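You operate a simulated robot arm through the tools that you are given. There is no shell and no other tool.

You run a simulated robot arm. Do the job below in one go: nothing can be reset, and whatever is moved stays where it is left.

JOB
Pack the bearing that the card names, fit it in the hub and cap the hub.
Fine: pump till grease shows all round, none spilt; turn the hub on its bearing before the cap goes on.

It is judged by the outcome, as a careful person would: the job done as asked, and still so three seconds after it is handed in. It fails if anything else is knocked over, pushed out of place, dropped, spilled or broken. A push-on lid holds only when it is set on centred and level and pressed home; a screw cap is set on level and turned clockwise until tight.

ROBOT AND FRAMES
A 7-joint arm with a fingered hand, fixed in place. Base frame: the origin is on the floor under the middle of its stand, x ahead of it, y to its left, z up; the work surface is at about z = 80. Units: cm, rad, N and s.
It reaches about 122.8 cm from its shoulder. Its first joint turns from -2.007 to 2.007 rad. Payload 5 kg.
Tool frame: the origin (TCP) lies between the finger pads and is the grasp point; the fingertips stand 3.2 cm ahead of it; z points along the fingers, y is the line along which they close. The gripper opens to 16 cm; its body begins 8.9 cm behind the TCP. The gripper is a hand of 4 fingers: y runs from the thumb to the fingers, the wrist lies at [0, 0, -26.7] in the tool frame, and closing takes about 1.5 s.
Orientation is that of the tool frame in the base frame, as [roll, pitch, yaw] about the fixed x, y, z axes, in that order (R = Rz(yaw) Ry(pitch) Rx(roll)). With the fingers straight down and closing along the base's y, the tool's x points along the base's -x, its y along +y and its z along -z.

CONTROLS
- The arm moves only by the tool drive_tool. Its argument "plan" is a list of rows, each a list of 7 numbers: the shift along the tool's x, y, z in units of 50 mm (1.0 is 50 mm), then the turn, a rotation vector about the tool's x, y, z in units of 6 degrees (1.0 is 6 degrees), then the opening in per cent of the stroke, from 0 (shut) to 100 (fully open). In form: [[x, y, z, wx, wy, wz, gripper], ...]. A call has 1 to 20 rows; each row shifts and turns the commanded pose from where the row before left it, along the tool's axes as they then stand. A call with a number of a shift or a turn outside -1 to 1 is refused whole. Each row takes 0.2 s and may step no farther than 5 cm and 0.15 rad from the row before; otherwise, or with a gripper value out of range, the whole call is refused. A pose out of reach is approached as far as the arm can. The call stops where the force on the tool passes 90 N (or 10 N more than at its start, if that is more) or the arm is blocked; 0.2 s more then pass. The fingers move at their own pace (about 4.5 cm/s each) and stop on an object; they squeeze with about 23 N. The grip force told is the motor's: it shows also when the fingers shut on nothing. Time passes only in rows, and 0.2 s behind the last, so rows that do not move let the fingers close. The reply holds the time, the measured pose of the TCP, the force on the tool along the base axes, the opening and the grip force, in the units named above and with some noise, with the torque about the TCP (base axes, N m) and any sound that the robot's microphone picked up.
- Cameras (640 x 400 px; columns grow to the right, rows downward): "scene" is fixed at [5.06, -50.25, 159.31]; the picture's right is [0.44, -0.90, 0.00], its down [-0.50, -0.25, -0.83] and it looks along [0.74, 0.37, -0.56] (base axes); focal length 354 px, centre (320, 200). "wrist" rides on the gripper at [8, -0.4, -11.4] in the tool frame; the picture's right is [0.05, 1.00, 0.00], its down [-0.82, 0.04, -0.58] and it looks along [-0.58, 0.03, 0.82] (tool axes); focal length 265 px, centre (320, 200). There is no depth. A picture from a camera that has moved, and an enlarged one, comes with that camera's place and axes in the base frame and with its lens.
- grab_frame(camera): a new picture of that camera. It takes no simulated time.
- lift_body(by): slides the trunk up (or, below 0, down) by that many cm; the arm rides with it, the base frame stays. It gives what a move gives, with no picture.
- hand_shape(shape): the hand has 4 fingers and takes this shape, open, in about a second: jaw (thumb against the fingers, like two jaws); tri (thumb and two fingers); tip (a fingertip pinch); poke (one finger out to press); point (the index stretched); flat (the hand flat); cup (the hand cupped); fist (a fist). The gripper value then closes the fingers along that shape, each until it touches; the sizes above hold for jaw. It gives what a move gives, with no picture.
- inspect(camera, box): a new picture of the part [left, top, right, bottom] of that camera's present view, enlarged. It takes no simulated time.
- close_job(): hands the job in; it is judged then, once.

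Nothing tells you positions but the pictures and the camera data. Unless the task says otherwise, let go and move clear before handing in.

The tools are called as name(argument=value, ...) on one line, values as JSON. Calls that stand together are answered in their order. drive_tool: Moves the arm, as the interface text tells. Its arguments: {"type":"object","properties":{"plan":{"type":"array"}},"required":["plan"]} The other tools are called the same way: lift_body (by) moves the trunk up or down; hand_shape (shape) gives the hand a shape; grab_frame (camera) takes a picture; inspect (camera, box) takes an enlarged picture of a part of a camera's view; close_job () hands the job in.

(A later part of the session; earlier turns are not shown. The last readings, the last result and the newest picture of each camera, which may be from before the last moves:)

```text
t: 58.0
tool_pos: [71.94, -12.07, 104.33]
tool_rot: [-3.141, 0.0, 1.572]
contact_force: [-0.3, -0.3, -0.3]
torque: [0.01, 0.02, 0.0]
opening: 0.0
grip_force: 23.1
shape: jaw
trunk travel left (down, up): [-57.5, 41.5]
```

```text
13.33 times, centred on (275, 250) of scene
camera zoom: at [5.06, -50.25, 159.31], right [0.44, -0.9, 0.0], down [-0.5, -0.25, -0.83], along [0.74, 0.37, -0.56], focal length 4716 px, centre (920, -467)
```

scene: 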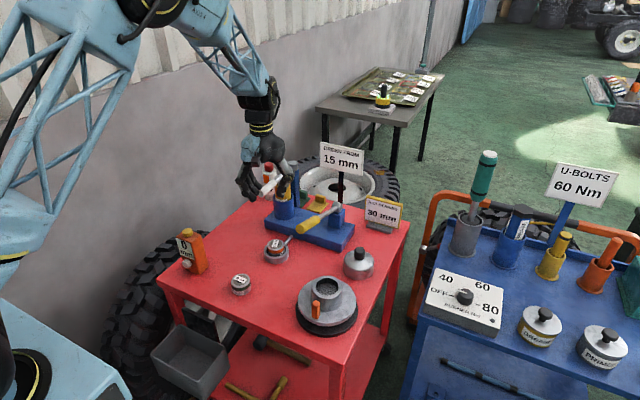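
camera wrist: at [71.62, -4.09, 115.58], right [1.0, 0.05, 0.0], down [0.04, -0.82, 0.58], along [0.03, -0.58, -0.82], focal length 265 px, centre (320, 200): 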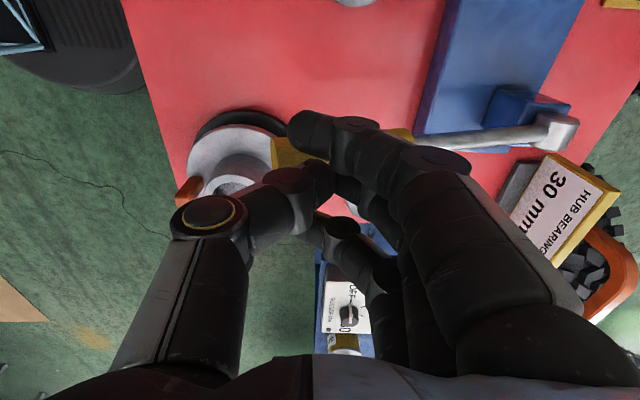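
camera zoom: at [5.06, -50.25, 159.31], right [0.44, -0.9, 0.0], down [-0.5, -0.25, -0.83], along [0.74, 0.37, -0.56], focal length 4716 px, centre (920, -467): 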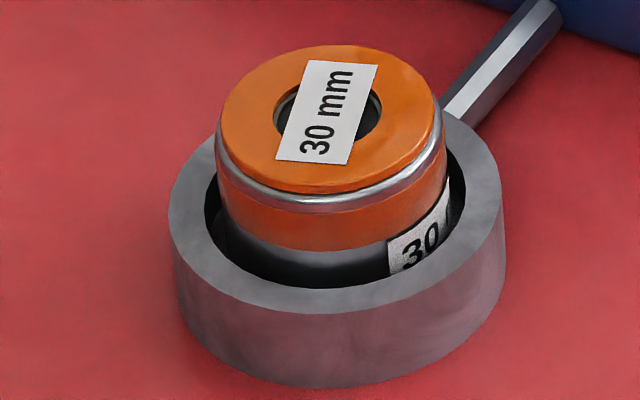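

Orange grease now shows all round the bearing and nothing has spilled, so the pumping is done. I'm rising, turning the hand back, and going over the cup to fetch the bearing.

drive_tool(plan=[[0, 0, -0.7, 0, 0, 0, 0], [0, 0, -0.7, 0, 0, 0, 0], [0, 0, -0.7, 0, 0, 0, 0], [0, 0, -0.7, 0, 0, 0, 0], [0, 0, 0, 0, 0, -1, 10], [0, 0, 0, 0, 0, -1, 20], [0, 0, 0, 0, 0, -1, 30], [0, 0, 0, 0, 0, -1, 30], [0, 0, 0, 0, 0, -1, 30], [0, 0, 0, 0, 0, -1, 30], [0, 0, 0, 0, 0, -1, 30], [0, 0, 0, 0, 0, -1, 30], [0, 0, 0, 0, 0, -1, 30], [0, 0, 0, 0, 0, -1, 30], [0, 0, 0, 0, 0, -1, 30], [0, 0, 0, 0, 0, -1, 30], [0, 0, 0, 0, 0, -1, 30], [0, 0, 0, 0, 0, -1, 30], [0, 0, 0, 0, 0, -1, 30], [0, 0, 0, 0, 0, 0, 30]])

drive_tool(plan=[[0, 0, 0, 0, 0, -1, 30], [0, 0, 0, 0, 0, -1, 30], [0, 0, 0, 0, 0, -1, 30], [0, 0, 0, 0, 0, -0.33, 30], [-0.467, 0.71, 0, 0, 0, 0, 30], [-0.467, 0.71, 0, 0, 0, 0, 30], [-0.467, 0.71, 0, 0, 0, 0, 30], [0, 0, 0.6, 0, 0, 0, 30], [0, 0, 0.6, 0, 0, 0, 30], [0, 0, 0.6, 0, 0, 0, 30], [0, 0, 0, 0, 0, 0, 30]])

grab_frame(camera="wrist")

grab_frame(camera="scene")

```text
t: 62.2
tool_pos: [72.07, -12.19, 118.22]
tool_rot: [-3.141, 0.001, 3.139]
contact_force: [0.1, 1.2, 0.0]
torque: [0.04, 0.01, 0.01]
opening: 4.72
grip_force: 0.2
shape: jaw
trunk travel left (down, up): [-57.5, 41.5]
```

```text
t: 64.6
tool_pos: [74.99, 0.4, 109.27]
tool_rot: [-3.14, 0.0, -2.792]
contact_force: [-0.5, -0.7, -0.8]
torque: [0.01, 0.01, 0.0]
opening: 4.78
grip_force: 0.0
shape: jaw
trunk travel left (down, up): [-57.5, 41.5]
```

```text
taken
camera wrist: at [67.45, -2.7, 120.62], right [-0.39, 0.92, 0.0], down [0.75, 0.32, 0.58], along [0.53, 0.22, -0.82], focal length 265 px, centre (320, 200)
```

wrist: 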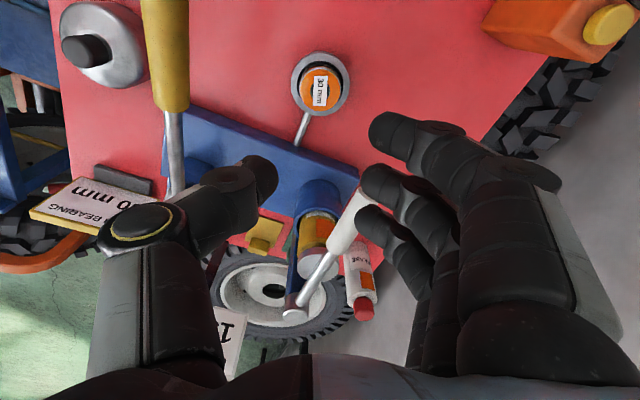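

```text
taken
```

scene: 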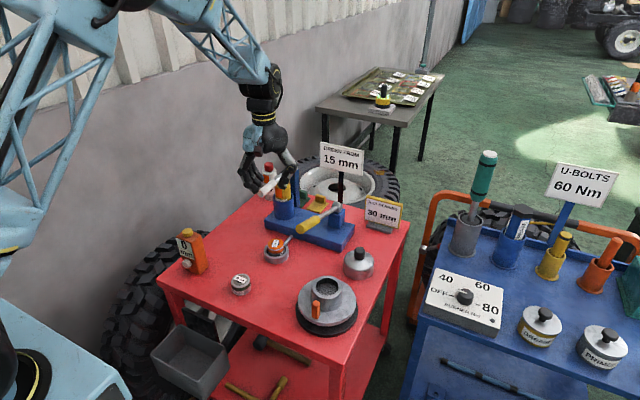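

drive_tool(plan=[[0, 0, 0.6, 0, 0, 0, 30], [0, 0, 0.6, 0, 0, 0, 30], [0, 0, 0.6, 0, 0, 0, 30], [0, 0, 0.6, 0, 0, 0, 30], [0, 0, 0.6, 0, 0, 0, 30], [0, 0, 0.5, 0, 0, 0, 30], [0, 0, 0, 0, 0, 0, 48], [0, 0, 0, 0, 0, 0, 48], [0, 0, 0, 0, 0, 0, 48]])

inspect(camera="wrist", box=[200, 60, 440, 260])

inspect(camera="scene", box=[235, 190, 335, 275])

```text
t: 66.6
tool_pos: [74.89, 0.35, 91.76]
tool_rot: [-3.14, 0.001, -2.794]
contact_force: [0.7, 0.0, -0.1]
torque: [0.03, -0.01, -0.01]
opening: 7.59
grip_force: 0.1
shape: jaw
trunk travel left (down, up): [-57.5, 41.5]
```

```text
2.00 times, centred on (320, 160) of wrist
camera zoom: at [67.46, -2.84, 103.17], right [-0.39, 0.92, 0.0], down [0.75, 0.32, 0.58], along [0.53, 0.22, -0.82], focal length 531 px, centre (320, 280)
```

zoom: 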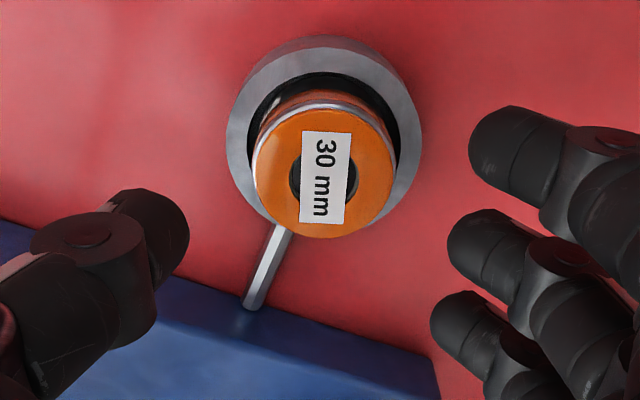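

```text
4.71 times, centred on (285, 232) of scene
camera zoom: at [5.06, -50.25, 159.31], right [0.44, -0.9, 0.0], down [-0.5, -0.25, -0.83], along [0.74, 0.37, -0.56], focal length 1664 px, centre (485, 47)
```

zoom: 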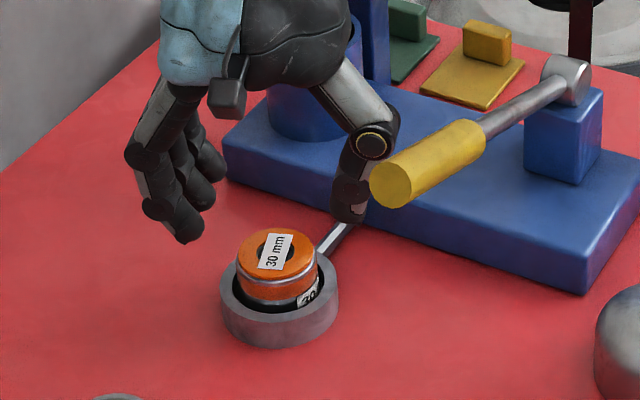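

drive_tool(plan=[[0, 0.03, 0.4, 0, 0, 0, 48], [0, 0, 0.4, 0, 0, 0, 48], [0, 0, 0.28, 0, 0, 0, 48], [0, 0, 0, 0, 0, 0, 48]])

inspect(camera="wrist", box=[200, 60, 440, 260])

inspect(camera="scene", box=[235, 190, 335, 275])

```text
t: 67.6
tool_pos: [74.79, 0.31, 86.3]
tool_rot: [3.142, -0.001, -2.792]
contact_force: [-0.8, -0.4, -0.3]
torque: [-0.02, -0.01, 0.0]
opening: 7.59
grip_force: 0.0
shape: jaw
trunk travel left (down, up): [-57.5, 41.5]
```

```text
2.00 times, centred on (320, 160) of wrist
camera zoom: at [67.41, -2.75, 97.76], right [-0.39, 0.92, 0.0], down [0.75, 0.32, 0.58], along [0.53, 0.22, -0.82], focal length 531 px, centre (320, 280)
```

zoom: 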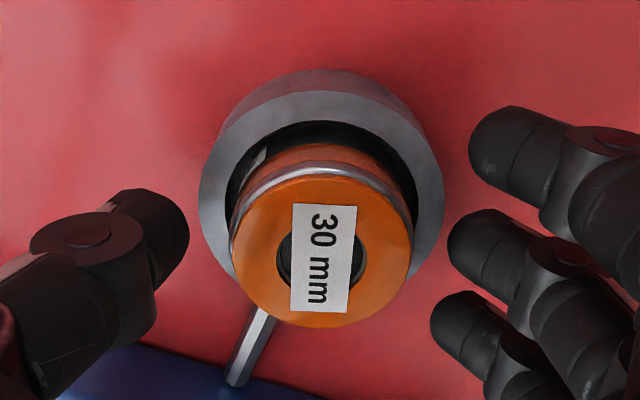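

```text
4.71 times, centred on (285, 232) of scene
camera zoom: at [5.06, -50.25, 159.31], right [0.44, -0.9, 0.0], down [-0.5, -0.25, -0.83], along [0.74, 0.37, -0.56], focal length 1664 px, centre (485, 47)
```

zoom: 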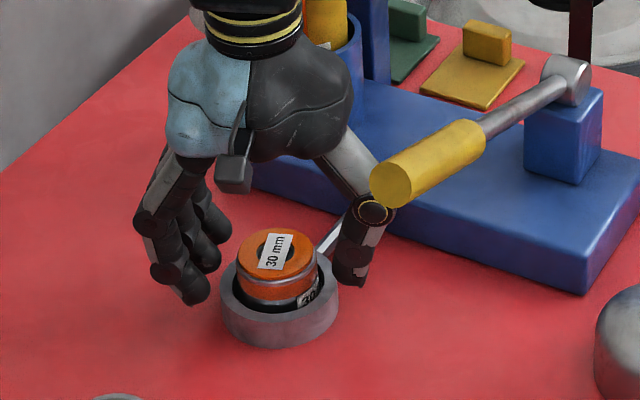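

The hand is centred around the bearing, so I'm closing gently.

drive_tool(plan=[[0, 0, 0, 0, 0, 0, 35], [0, 0, 0, 0, 0, 0, 25], [0, 0, 0, 0, 0, 0, 20], [0, 0, 0, 0, 0, 0, 10], [0, 0, 0, 0, 0, 0, 0], [0, 0, 0, 0, 0, 0, 0], [0, 0, 0, 0, 0, 0, 0], [0, 0, 0, 0, 0, 0, 0], [0, 0, 0, 0, 0, 0, 0]])

inspect(camera="wrist", box=[200, 60, 440, 260])

inspect(camera="scene", box=[250, 225, 310, 270])

```text
t: 69.6
tool_pos: [74.68, 0.33, 86.44]
tool_rot: [-3.141, 0.0, -2.793]
contact_force: [-0.6, -0.9, -0.9]
torque: [0.01, 0.04, 0.01]
opening: 3.54
grip_force: 22.5
shape: jaw
trunk travel left (down, up): [-57.5, 41.5]
```

```text
2.00 times, centred on (320, 160) of wrist
camera zoom: at [67.41, -2.75, 97.77], right [-0.39, 0.92, 0.0], down [0.75, 0.32, 0.58], along [0.53, 0.22, -0.82], focal length 531 px, centre (320, 280)
```

zoom: 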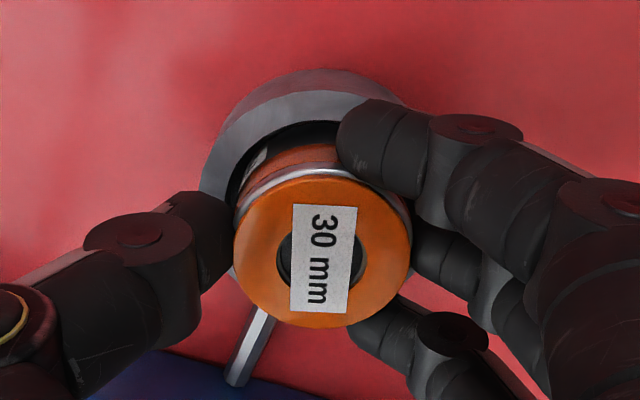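

```text
8.89 times, centred on (280, 248) of scene
camera zoom: at [5.06, -50.25, 159.31], right [0.44, -0.9, 0.0], down [-0.5, -0.25, -0.83], along [0.74, 0.37, -0.56], focal length 3144 px, centre (676, -222)
```

zoom: 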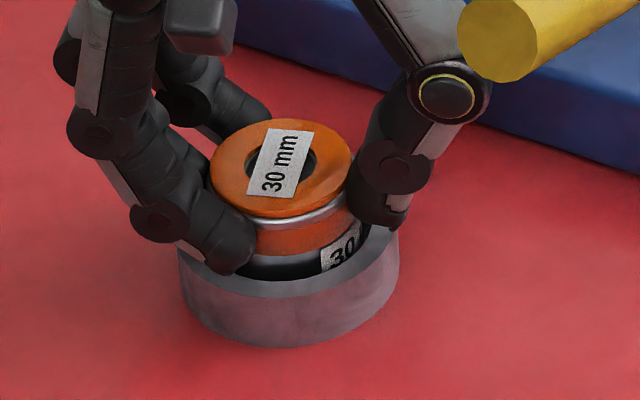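

The grip is good. I'm lifting the packed bearing straight out of the cup.

drive_tool(plan=[[0, 0, -0.1, 0, 0, 0, 0], [0, 0, -0.2, 0, 0, 0, 0], [0, 0, -0.3, 0, 0, 0, 0], [0, 0, -0.4, 0, 0, 0, 0], [0, 0, 0, 0, 0, 0, 0]])

inspect(camera="wrist", box=[200, 60, 440, 260])

inspect(camera="scene", box=[235, 190, 335, 275])

```text
t: 70.8
tool_pos: [74.81, 0.42, 91.19]
tool_rot: [3.141, 0.001, -2.794]
contact_force: [0.0, -0.2, -3.9]
torque: [-0.01, 0.0, -0.01]
opening: 3.53
grip_force: 22.9
shape: jaw
trunk travel left (down, up): [-57.5, 41.5]
```

```text
2.00 times, centred on (320, 160) of wrist
camera zoom: at [67.39, -2.71, 102.67], right [-0.39, 0.92, 0.0], down [0.75, 0.32, 0.58], along [0.53, 0.22, -0.82], focal length 531 px, centre (320, 280)
```

zoom: 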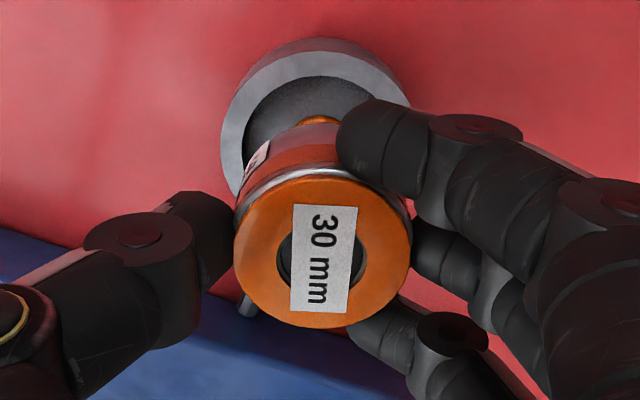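

```text
4.71 times, centred on (285, 232) of scene
camera zoom: at [5.06, -50.25, 159.31], right [0.44, -0.9, 0.0], down [-0.5, -0.25, -0.83], along [0.74, 0.37, -0.56], focal length 1664 px, centre (485, 47)
```

zoom: 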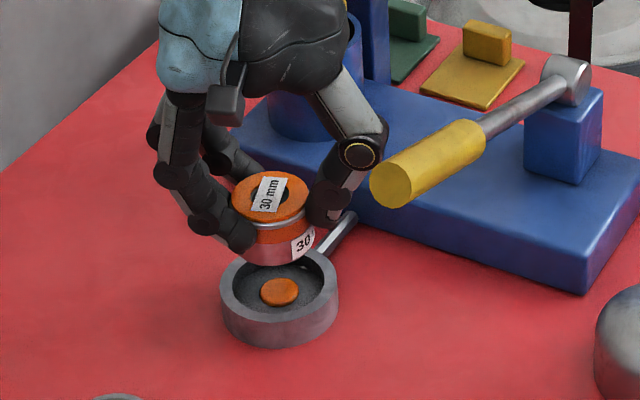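

The bearing came out clean and level. I'm rising high over the pump lever, turning the hand slightly, and moving above the hub, with the bore at about (62.4, -23.5) and its rim at z ≈ 89.2.

drive_tool(plan=[[0, 0, -0.6, 0, 0, 0, 0], [0, 0, -0.6, 0, 0, 0, 0], [0, 0, -0.6, 0, 0, 0, 0], [0, 0, -0.6, 0, 0, 0, 0], [0, 0, -0.6, 0, 0, 0, 0], [0, 0, -0.6, 0, 0, 0, 0], [0, 0, -0.6, 0, 0, 0, 0], [0, 0, 0, 0, 0, -1, 0], [0, 0, 0, 0, 0, -1, 0], [0, 0, 0, 0, 0, -1, 0], [0, 0, 0, 0, 0, -1, 0], [0, 0, 0, 0, 0, -0.17, 0], [0, 0, 0, 0, 0, 0, 0]])

drive_tool(plan=[[0.4, -0.126, 0, 0, 0, 0, 0], [0.7, -0.22, 0, 0, 0, 0, 0], [0.7, -0.22, 0, 0, 0, 0, 0], [0.7, -0.22, 0, 0, 0, 0, 0], [0.7, -0.22, 0, 0, 0, 0, 0], [0.7, -0.22, 0, 0, 0, 0, 0], [0.7, -0.22, 0, 0, 0, 0, 0], [0.526, -0.173, 0, 0, 0, 0, 0], [0, 0, 0, 0, 0, 0, 0]])

grab_frame(camera="wrist")

grab_frame(camera="scene")

```text
t: 73.6
tool_pos: [74.86, 0.41, 112.32]
tool_rot: [3.141, 0.0, -2.355]
contact_force: [0.6, 0.5, -5.6]
torque: [-0.01, 0.04, -0.01]
opening: 3.57
grip_force: 23.5
shape: jaw
trunk travel left (down, up): [-57.5, 41.5]
```

```text
t: 75.6
tool_pos: [62.52, -23.58, 112.47]
tool_rot: [3.14, -0.001, -2.357]
contact_force: [0.0, 0.4, -3.8]
torque: [-0.02, -0.01, -0.01]
opening: 3.52
grip_force: 22.8
shape: jaw
trunk travel left (down, up): [-57.5, 41.5]
```

```text
taken
camera wrist: at [57.05, -29.44, 123.81], right [-0.74, 0.67, 0.0], down [0.55, 0.61, 0.58], along [0.39, 0.43, -0.82], focal length 265 px, centre (320, 200)
```

wrist: 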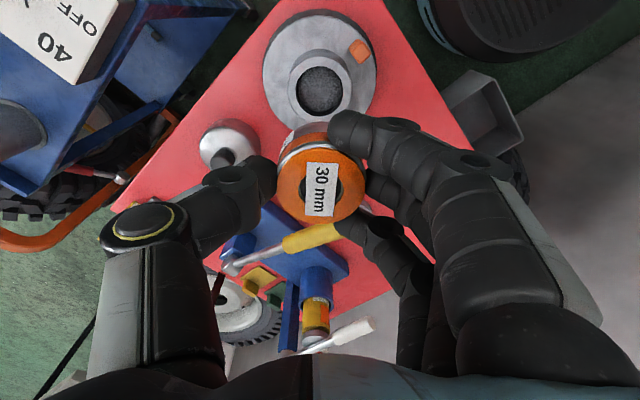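

```text
taken
```

scene: 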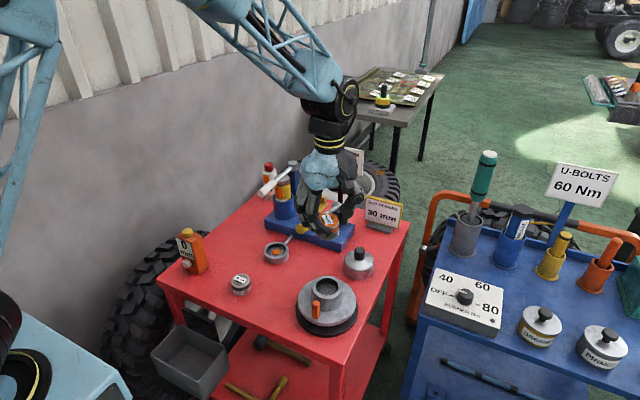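

inspect(camera="wrist", box=[250, 10, 400, 130])

inspect(camera="scene", box=[280, 260, 370, 350])

```text
3.33 times, centred on (325, 70) of wrist
camera zoom: at [57.05, -29.44, 123.81], right [-0.74, 0.67, 0.0], down [0.55, 0.61, 0.58], along [0.39, 0.43, -0.82], focal length 885 px, centre (303, 633)
```

zoom: 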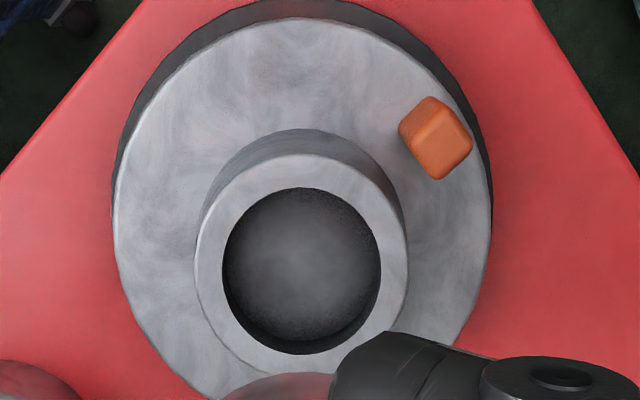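

```text
4.44 times, centred on (325, 305) of scene
camera zoom: at [5.06, -50.25, 159.31], right [0.44, -0.9, 0.0], down [-0.5, -0.25, -0.83], along [0.74, 0.37, -0.56], focal length 1572 px, centre (298, -267)
```

zoom: 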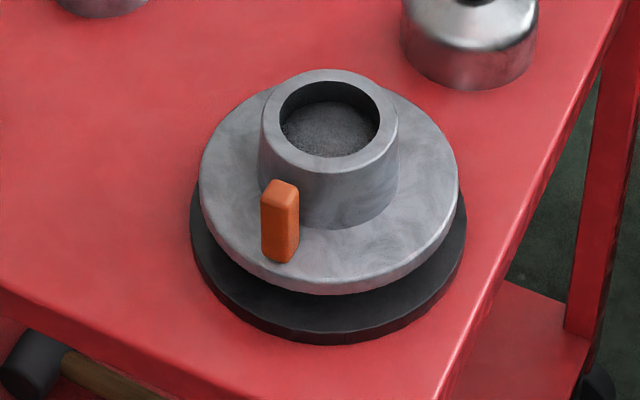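

The bore is at (62.5, -23.55), directly below the hand. I'm lowering to just above the hub and checking alignment.

drive_tool(plan=[[0, 0, 0.6, 0, 0, 0, 0], [0, 0, 0.6, 0, 0, 0, 0], [0, 0, 0.6, 0, 0, 0, 0], [0, 0, 0.6, 0, 0, 0, 0], [0, 0, 0.5, 0, 0, 0, 0], [0, 0, 0.4, 0, 0, 0, 0], [0, 0, 0, 0, 0, 0, 0]])

inspect(camera="wrist", box=[200, 60, 440, 260])

inspect(camera="scene", box=[270, 215, 390, 340])

```text
t: 77.2
tool_pos: [62.33, -23.5, 95.85]
tool_rot: [3.14, 0.001, -2.357]
contact_force: [0.2, -0.3, -3.8]
torque: [0.02, 0.01, -0.02]
opening: 3.51
grip_force: 22.9
shape: jaw
trunk travel left (down, up): [-57.5, 41.5]
```

```text
2.00 times, centred on (320, 160) of wrist
camera zoom: at [57.0, -29.45, 107.24], right [-0.74, 0.67, 0.0], down [0.55, 0.61, 0.58], along [0.39, 0.43, -0.82], focal length 531 px, centre (320, 280)
```

zoom: 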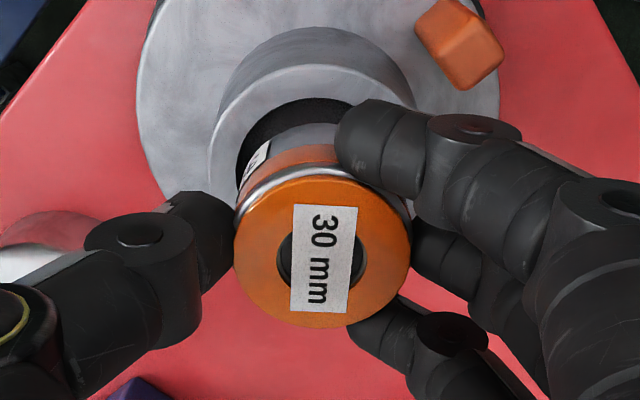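

```text
3.20 times, centred on (330, 278) of scene
camera zoom: at [5.06, -50.25, 159.31], right [0.44, -0.9, 0.0], down [-0.5, -0.25, -0.83], along [0.74, 0.37, -0.56], focal length 1132 px, centre (288, -48)
```

zoom: 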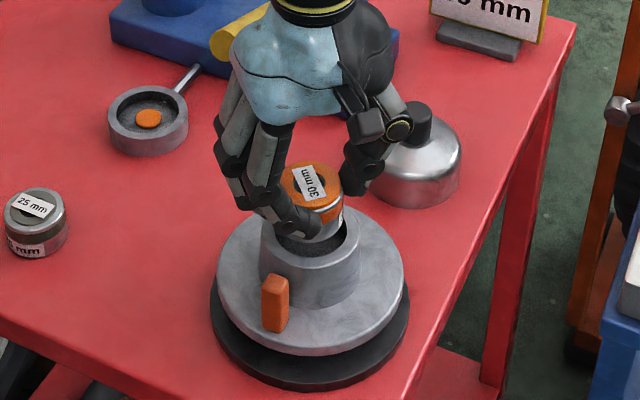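

Alignment looks within about 1 mm. I'm making a tiny correction and lowering into the bore in small steps, watching the force.

drive_tool(plan=[[-0.02, -0.01, 0.1, 0, 0, 0, 0], [0, 0, 0.1, 0, 0, 0, 0], [0, 0, 0.08, 0, 0, 0, 0], [0, 0, 0, 0, 0, 0, 0]])

inspect(camera="wrist", box=[200, 60, 440, 260])

inspect(camera="scene", box=[290, 240, 360, 310])

```text
t: 78.2
tool_pos: [62.66, -23.58, 94.49]
tool_rot: [3.141, 0.0, -2.357]
contact_force: [-0.3, -0.2, -3.9]
torque: [0.01, 0.02, -0.02]
opening: 3.53
grip_force: 22.8
shape: jaw
trunk travel left (down, up): [-57.5, 41.5]
```

```text
2.00 times, centred on (320, 160) of wrist
camera zoom: at [57.21, -29.45, 105.83], right [-0.74, 0.67, 0.0], down [0.55, 0.61, 0.58], along [0.39, 0.43, -0.82], focal length 531 px, centre (320, 280)
```

zoom: 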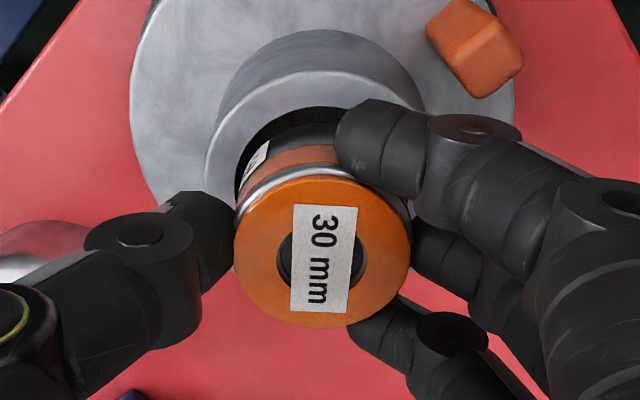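

```text
5.71 times, centred on (325, 275) of scene
camera zoom: at [5.06, -50.25, 159.31], right [0.44, -0.9, 0.0], down [-0.5, -0.25, -0.83], along [0.74, 0.37, -0.56], focal length 2021 px, centre (291, -229)
```

zoom: 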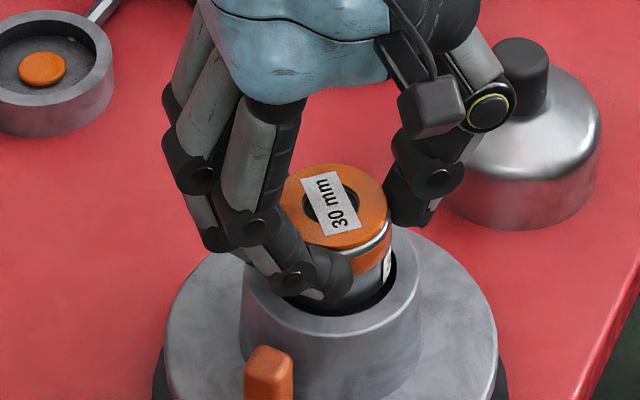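

drive_tool(plan=[[0, 0, 0.06, 0, 0, 0, 0], [0, 0, 0.06, 0, 0, 0, 0], [0, 0, 0, 0, 0, 0, 0]])

inspect(camera="scene", box=[290, 240, 360, 310])

inspect(camera="wrist", box=[200, 60, 440, 260])

```text
t: 79.0
tool_pos: [62.66, -23.37, 93.85]
tool_rot: [3.141, 0.0, -2.356]
contact_force: [-0.1, -1.0, -4.2]
torque: [-0.07, 0.09, -0.02]
opening: 3.52
grip_force: 23.3
shape: jaw
trunk travel left (down, up): [-57.5, 41.5]
```

```text
5.71 times, centred on (325, 275) of scene
camera zoom: at [5.06, -50.25, 159.31], right [0.44, -0.9, 0.0], down [-0.5, -0.25, -0.83], along [0.74, 0.37, -0.56], focal length 2021 px, centre (291, -229)
```

zoom: 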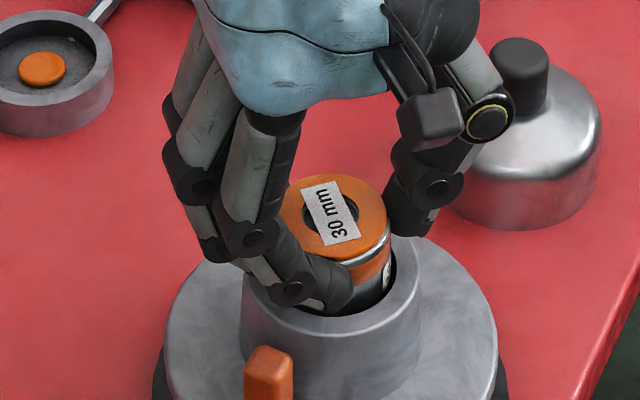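

```text
2.00 times, centred on (320, 160) of wrist
camera zoom: at [57.18, -29.45, 105.24], right [-0.74, 0.67, 0.0], down [0.55, 0.61, 0.58], along [0.39, 0.43, -0.82], focal length 531 px, centre (320, 280)
```

zoom: 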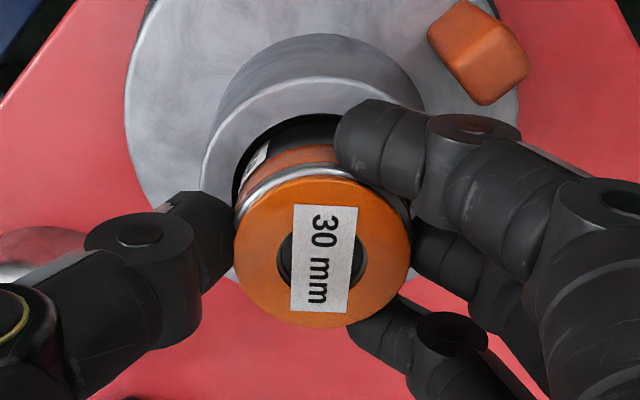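

drive_tool(plan=[[0, 0, 0.06, 0, 0, 0, 0], [0, 0, 0.06, 0, 0, 0, 0], [0, 0, 0, 0, 0, 0, 0]])

inspect(camera="scene", box=[290, 240, 360, 310])

inspect(camera="wrist", box=[200, 60, 440, 260])

```text
t: 79.8
tool_pos: [62.53, -23.54, 93.16]
tool_rot: [-3.141, 0.001, -2.356]
contact_force: [-2.4, -2.3, -3.4]
torque: [-0.04, 0.07, -0.01]
opening: 3.48
grip_force: 22.9
shape: jaw
trunk travel left (down, up): [-57.5, 41.5]
```

```text
5.71 times, centred on (325, 275) of scene
camera zoom: at [5.06, -50.25, 159.31], right [0.44, -0.9, 0.0], down [-0.5, -0.25, -0.83], along [0.74, 0.37, -0.56], focal length 2021 px, centre (291, -229)
```

zoom: 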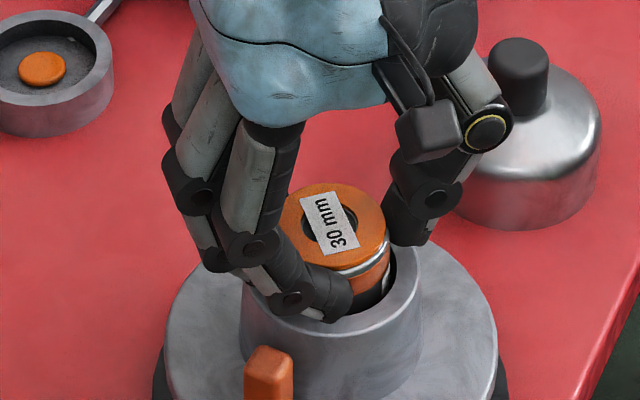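

```text
2.00 times, centred on (320, 160) of wrist
camera zoom: at [57.16, -29.43, 104.64], right [-0.74, 0.67, 0.0], down [0.55, 0.61, 0.58], along [0.39, 0.43, -0.82], focal length 531 px, centre (320, 280)
```

zoom: 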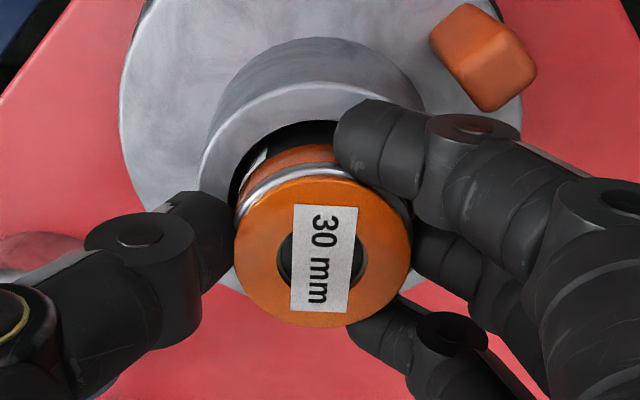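

A slight side force shows the bearing is touching one wall of the bore. I'm shifting 1.2 mm the other way and continuing down.

drive_tool(plan=[[0.025, 0, 0, 0, 0, 0, 0], [0, 0, 0.06, 0, 0, 0, 0], [0, 0, 0.04, 0, 0, 0, 0], [0, 0, 0, 0, 0, 0, 0]])

inspect(camera="scene", box=[290, 240, 360, 310])

inspect(camera="wrist", box=[200, 60, 440, 260])

```text
t: 80.8
tool_pos: [62.5, -23.5, 92.8]
tool_rot: [-3.14, 0.001, -2.356]
contact_force: [1.2, -0.8, 9.1]
torque: [0.18, 0.1, -0.01]
opening: 3.5
grip_force: 22.9
shape: jaw
trunk travel left (down, up): [-57.5, 41.5]
```

```text
5.71 times, centred on (325, 275) of scene
camera zoom: at [5.06, -50.25, 159.31], right [0.44, -0.9, 0.0], down [-0.5, -0.25, -0.83], along [0.74, 0.37, -0.56], focal length 2021 px, centre (291, -229)
```

zoom: 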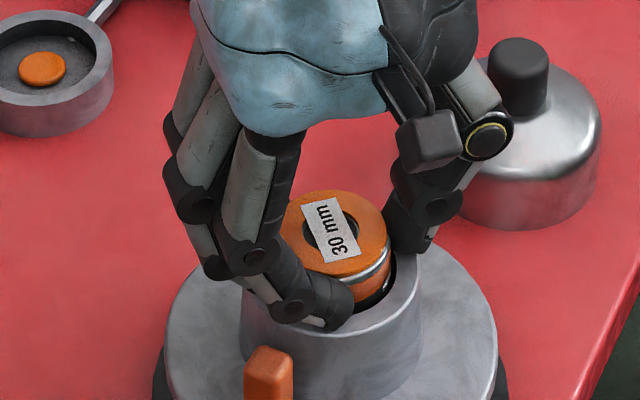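

```text
2.00 times, centred on (320, 160) of wrist
camera zoom: at [57.08, -29.49, 104.24], right [-0.74, 0.67, 0.0], down [0.55, 0.61, 0.58], along [0.39, 0.43, -0.82], focal length 531 px, centre (320, 280)
```

zoom: 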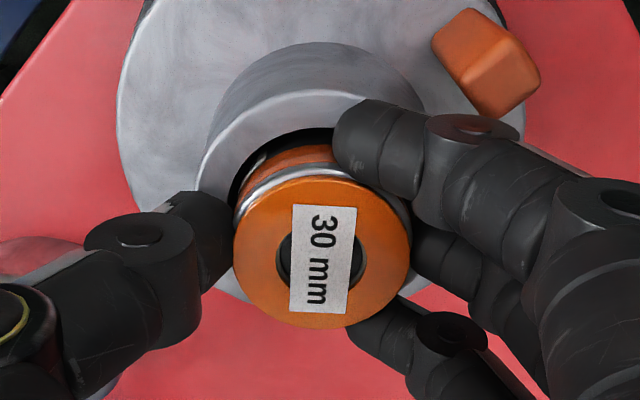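

The fingertips have reached the rim of the boss, with the bearing about 1.6 cm into the bore. I'm easing up slightly and releasing it to slide down its bore.

drive_tool(plan=[[0, 0, -0.03, 0, 0, 0, 0], [0, 0, 0, 0, 0, 0, 18], [0, 0, 0, 0, 0, 0, 22], [0, 0, 0, 0, 0, 0, 25], [0, 0, 0, 0, 0, 0, 28], [0, 0, 0, 0, 0, 0, 28], [0, 0, 0, 0, 0, 0, 28]])

inspect(camera="scene", box=[290, 240, 360, 310])

inspect(camera="wrist", box=[200, 60, 440, 260])

```text
t: 82.4
tool_pos: [62.34, -23.64, 93.06]
tool_rot: [3.141, -0.002, -2.356]
contact_force: [-1.8, 1.3, 1.4]
torque: [0.03, 0.06, -0.01]
opening: 4.61
grip_force: 0.0
shape: jaw
trunk travel left (down, up): [-57.5, 41.5]
```

```text
5.71 times, centred on (325, 275) of scene
camera zoom: at [5.06, -50.25, 159.31], right [0.44, -0.9, 0.0], down [-0.5, -0.25, -0.83], along [0.74, 0.37, -0.56], focal length 2021 px, centre (291, -229)
```

zoom: 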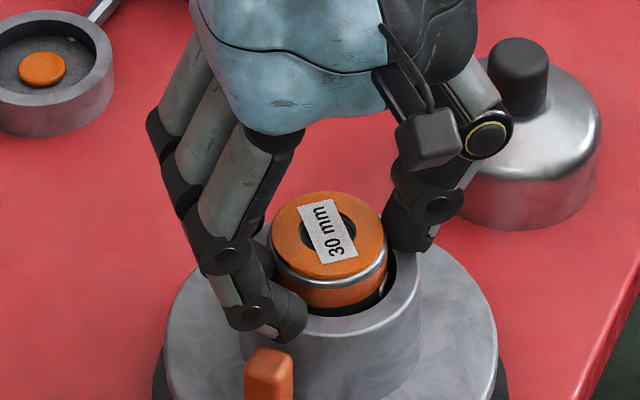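

```text
2.00 times, centred on (320, 160) of wrist
camera zoom: at [57.05, -29.47, 104.34], right [-0.74, 0.67, 0.0], down [0.55, 0.61, 0.58], along [0.39, 0.43, -0.82], focal length 531 px, centre (320, 280)
```

zoom: 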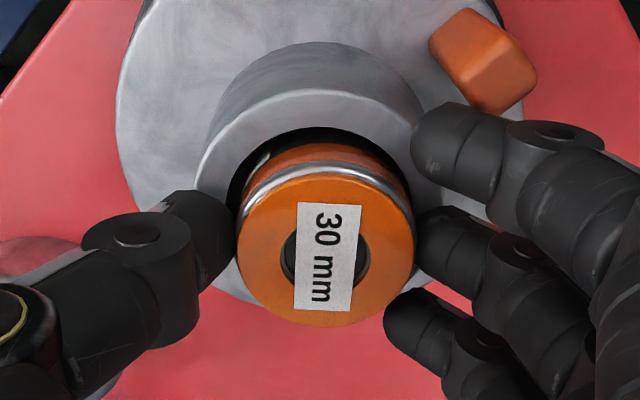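

drive_tool(plan=[[0, 0, 0, 0, 0, 0, 34], [0, 0, 0, 0, 0, 0, 40], [0, 0, 0, 0, 0, 0, 48], [0, 0, 0, 0, 0, 0, 48], [0, 0, 0, 0, 0, 0, 48]])

inspect(camera="scene", box=[290, 240, 360, 310])

inspect(camera="wrist", box=[200, 60, 440, 260])

```text
t: 83.6
tool_pos: [62.58, -23.48, 92.9]
tool_rot: [-3.141, 0.0, -2.356]
contact_force: [6.3, -1.1, 4.3]
torque: [0.0, 0.08, 0.01]
opening: 7.33
grip_force: 0.0
shape: jaw
trunk travel left (down, up): [-57.5, 41.5]
```

```text
5.71 times, centred on (325, 275) of scene
camera zoom: at [5.06, -50.25, 159.31], right [0.44, -0.9, 0.0], down [-0.5, -0.25, -0.83], along [0.74, 0.37, -0.56], focal length 2021 px, centre (291, -229)
```

zoom: 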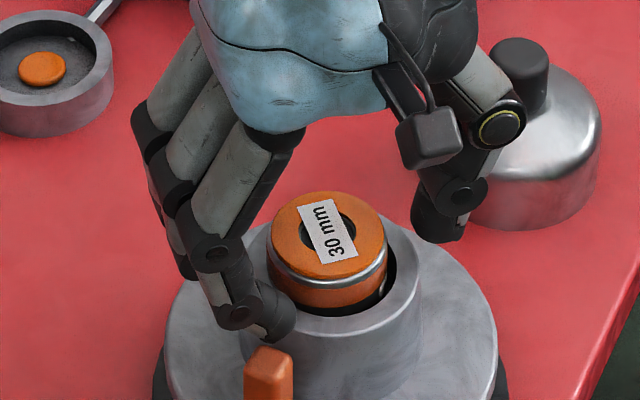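

```text
2.00 times, centred on (320, 160) of wrist
camera zoom: at [57.12, -29.46, 104.34], right [-0.74, 0.67, 0.0], down [0.55, 0.61, 0.58], along [0.39, 0.43, -0.82], focal length 531 px, centre (320, 280)
```

zoom: 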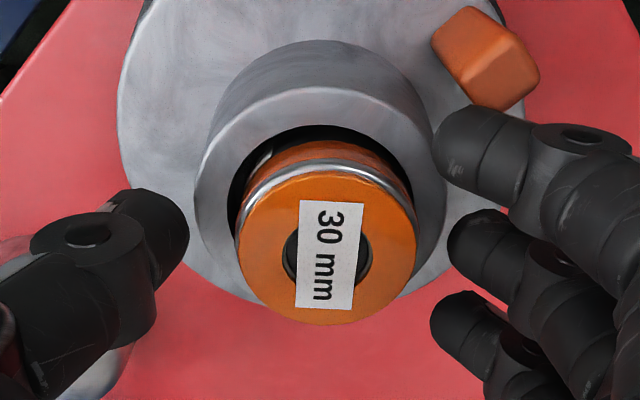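

One finger brushes the orange peg as it opens. I'm closing back slightly and lifting straight up.

drive_tool(plan=[[0, 0, 0, 0, 0, 0, 40], [0, 0, 0, 0, 0, 0, 40], [0, 0, -0.1, 0, 0, 0, 40], [0, 0, -0.3, 0, 0, 0, 42], [0, 0, -0.5, 0, 0, 0, 44], [0, 0, -0.6, 0, 0, 0, 48], [0, 0, -0.6, 0, 0, 0, 48], [0, 0, 0, 0, 0, 0, 48]])

inspect(camera="scene", box=[280, 240, 380, 330])

inspect(camera="wrist", box=[200, 10, 440, 180])

```text
t: 85.4
tool_pos: [62.56, -23.54, 103.51]
tool_rot: [-3.14, 0.001, -2.355]
contact_force: [0.3, 1.0, -0.3]
torque: [0.04, -0.02, -0.01]
opening: 7.6
grip_force: 0.2
shape: jaw
trunk travel left (down, up): [-57.5, 41.5]
```

```text
4.44 times, centred on (330, 285) of scene
camera zoom: at [5.06, -50.25, 159.31], right [0.44, -0.9, 0.0], down [-0.5, -0.25, -0.83], along [0.74, 0.37, -0.56], focal length 1572 px, centre (276, -178)
```

zoom: 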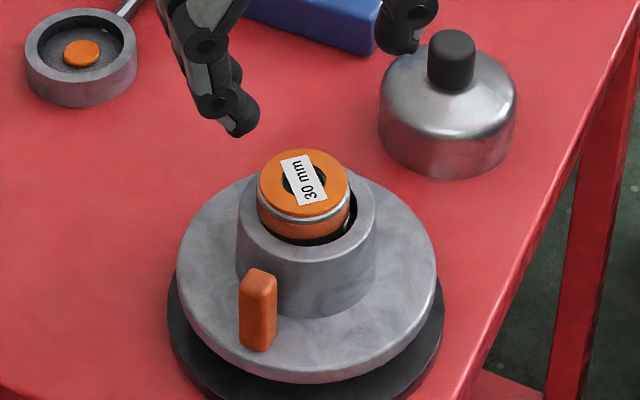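

```text
2.35 times, centred on (320, 95) of wrist
camera zoom: at [57.13, -29.43, 114.83], right [-0.74, 0.67, 0.0], down [0.55, 0.61, 0.58], along [0.39, 0.43, -0.82], focal length 624 px, centre (320, 447)
```

zoom: 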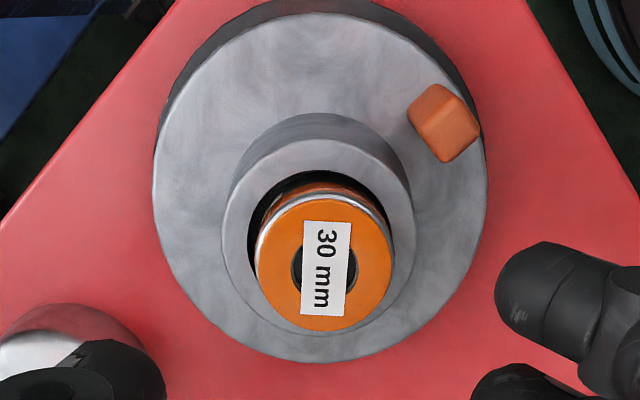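

The bearing sits in the bore, and I'll look closely to see whether it's fully seated and level.

inspect(camera="scene", box=[308, 265, 348, 295])

inspect(camera="wrist", box=[270, 40, 370, 120])

```text
13.33 times, centred on (328, 280) of scene
camera zoom: at [5.06, -50.25, 159.31], right [0.44, -0.9, 0.0], down [-0.5, -0.25, -0.83], along [0.74, 0.37, -0.56], focal length 4716 px, centre (213, -867)
```

zoom: 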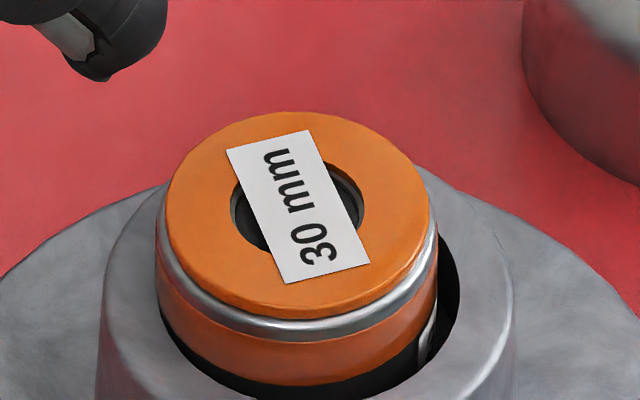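

```text
5.00 times, centred on (320, 80) of wrist
camera zoom: at [57.13, -29.43, 114.83], right [-0.74, 0.67, 0.0], down [0.55, 0.61, 0.58], along [0.39, 0.43, -0.82], focal length 1327 px, centre (320, 800)
```

zoom: 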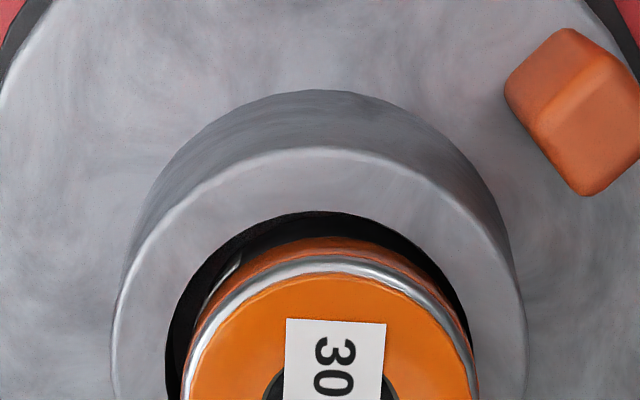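

inspect(camera="scene", box=[312, 270, 344, 294])

inspect(camera="wrist", box=[270, 60, 370, 150])

```text
16.00 times, centred on (328, 282) of scene
camera zoom: at [5.06, -50.25, 159.31], right [0.44, -0.9, 0.0], down [-0.5, -0.25, -0.83], along [0.74, 0.37, -0.56], focal length 5659 px, centre (192, -1112)
```

zoom: 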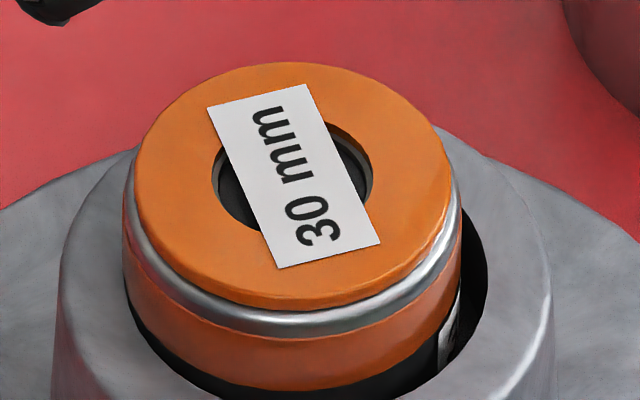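

```text
4.44 times, centred on (320, 105) of wrist
camera zoom: at [57.13, -29.43, 114.83], right [-0.74, 0.67, 0.0], down [0.55, 0.61, 0.58], along [0.39, 0.43, -0.82], focal length 1180 px, centre (320, 622)
```

zoom: 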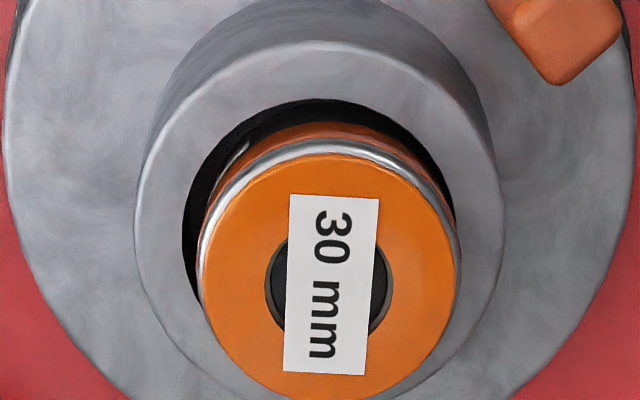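

The bearing sits level on the bore floor. Next I'll turn the hub by gripping its boss like a jar lid, so I'm first testing in free air how far the wrist can turn counter-clockwise.

drive_tool(plan=[[0, 0, -0.5, 0, 0, 0, 48], [0, 0, 0, 0, 0, -1, 48], [0, 0, 0, 0, 0, -1, 48], [0, 0, 0, 0, 0, -1, 48], [0, 0, 0, 0, 0, -1, 48], [0, 0, 0, 0, 0, -1, 48], [0, 0, 0, 0, 0, -1, 48], [0, 0, 0, 0, 0, -1, 48], [0, 0, 0, 0, 0, -1, 48], [0, 0, 0, 0, 0, -1, 48], [0, 0, 0, 0, 0, -1, 48], [0, 0, 0, 0, 0, -1, 48], [0, 0, 0, 0, 0, -1, 48], [0, 0, 0, 0, 0, -1, 48], [0, 0, 0, 0, 0, -1, 48], [0, 0, 0, 0, 0, -1, 48], [0, 0, 0, 0, 0, 0, 48]])

grab_frame(camera="scene")

grab_frame(camera="wrist")

```text
t: 89.0
tool_pos: [61.48, -23.91, 105.24]
tool_rot: [3.137, 0.006, -1.067]
contact_force: [-0.5, 0.1, -0.1]
torque: [-0.03, -0.03, 0.0]
opening: 7.67
grip_force: 0.1
shape: jaw
out of reach, approached as far as the arm can: row 14, 15, 16
trunk travel left (down, up): [-57.5, 41.5]
```

```text
taken
```

scene: 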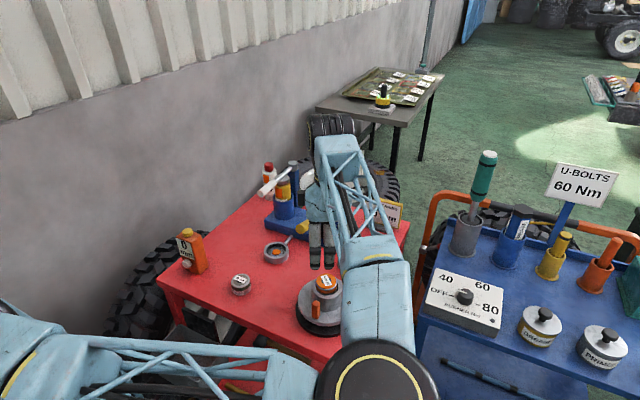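

```text
taken
camera wrist: at [65.77, -30.71, 116.62], right [-0.85, -0.53, 0.0], down [-0.43, 0.69, 0.58], along [-0.31, 0.49, -0.81], focal length 265 px, centre (320, 200)
```

wrist: 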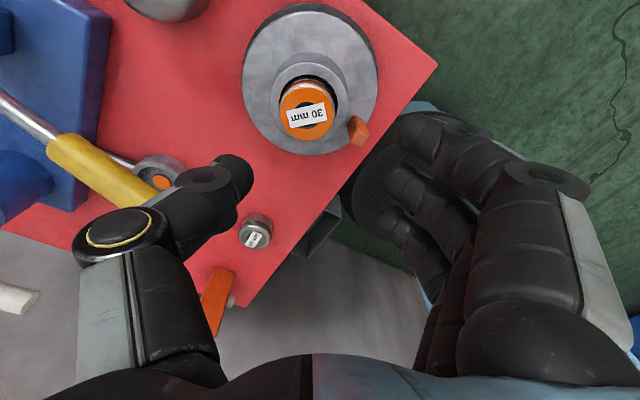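

The wrist reaches only to about -119° that way, and the elbow swings out. I'm turning back to the comfortable heading and looking at the pointing-finger shape as another way to turn the hub by its peg.

drive_tool(plan=[[0, 0, 0, 0, 0, 1, 48], [0, 0, 0, 0, 0, 1, 48], [0, 0, 0, 0, 0, 1, 48], [0, 0, 0, 0, 0, 1, 48], [0, 0, 0, 0, 0, 1, 48], [0, 0, 0, 0, 0, 1, 48], [0, 0, 0, 0, 0, 1, 48], [0, 0, 0, 0, 0, 1, 48], [0, 0, 0, 0, 0, 1, 48], [0, 0, 0, 0, 0, 1, 48], [0, 0, 0, 0, 0, 1, 48], [0, 0, 0, 0, 0, 1, 48], [0, 0, 0, 0, 0, 1, 48], [0, 0, 0, 0, 0, 1, 48], [0, 0, 0, 0, 0, 1, 48], [0, 0, 0, 0, 0, 0, 48]])

grab_frame(camera="scene")

hand_shape(shape="point")

grab_frame(camera="wrist")

inspect(camera="scene", box=[250, 130, 410, 340])

```text
t: 92.4
tool_pos: [61.55, -23.9, 105.12]
tool_rot: [3.135, -0.004, -2.639]
contact_force: [0.2, 0.4, -0.3]
torque: [0.01, 0.02, 0.03]
opening: 7.68
grip_force: 0.0
shape: jaw
trunk travel left (down, up): [-57.5, 41.5]
```

```text
taken
```

scene: 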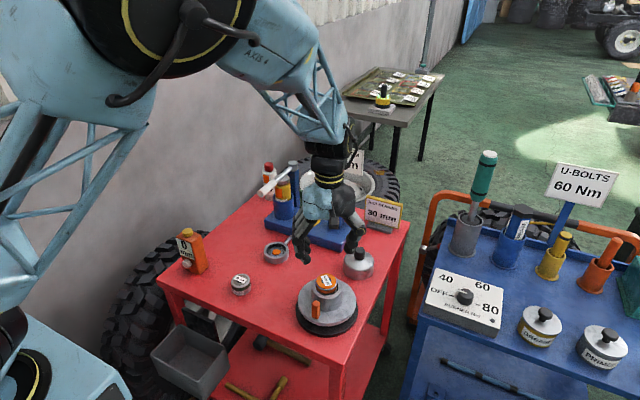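

```text
t: 93.3
tool_pos: [61.57, -23.94, 105.18]
tool_rot: [3.135, -0.004, -2.636]
contact_force: [-0.1, 0.5, -0.4]
torque: [0.0, -0.01, 0.0]
opening: 15.21
grip_force: 0.1
shape: point
trunk travel left (down, up): [-57.5, 41.5]
```

```text
taken
camera wrist: at [54.78, -28.14, 116.66], right [-0.53, 0.85, 0.01], down [0.7, 0.43, 0.57], along [0.48, 0.31, -0.82], focal length 265 px, centre (320, 200)
```

wrist: 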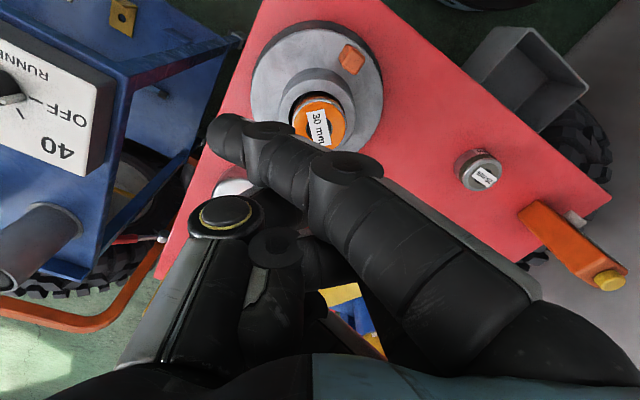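

```text
1.90 times, centred on (330, 235) of scene
camera zoom: at [5.06, -50.25, 159.31], right [0.44, -0.9, 0.0], down [-0.5, -0.25, -0.83], along [0.74, 0.37, -0.56], focal length 674 px, centre (301, 133)
```

zoom: 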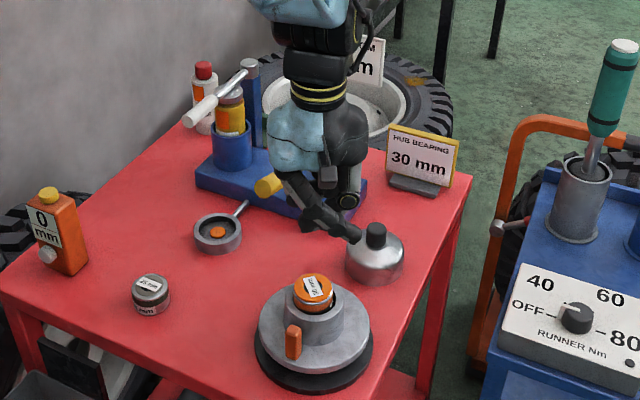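

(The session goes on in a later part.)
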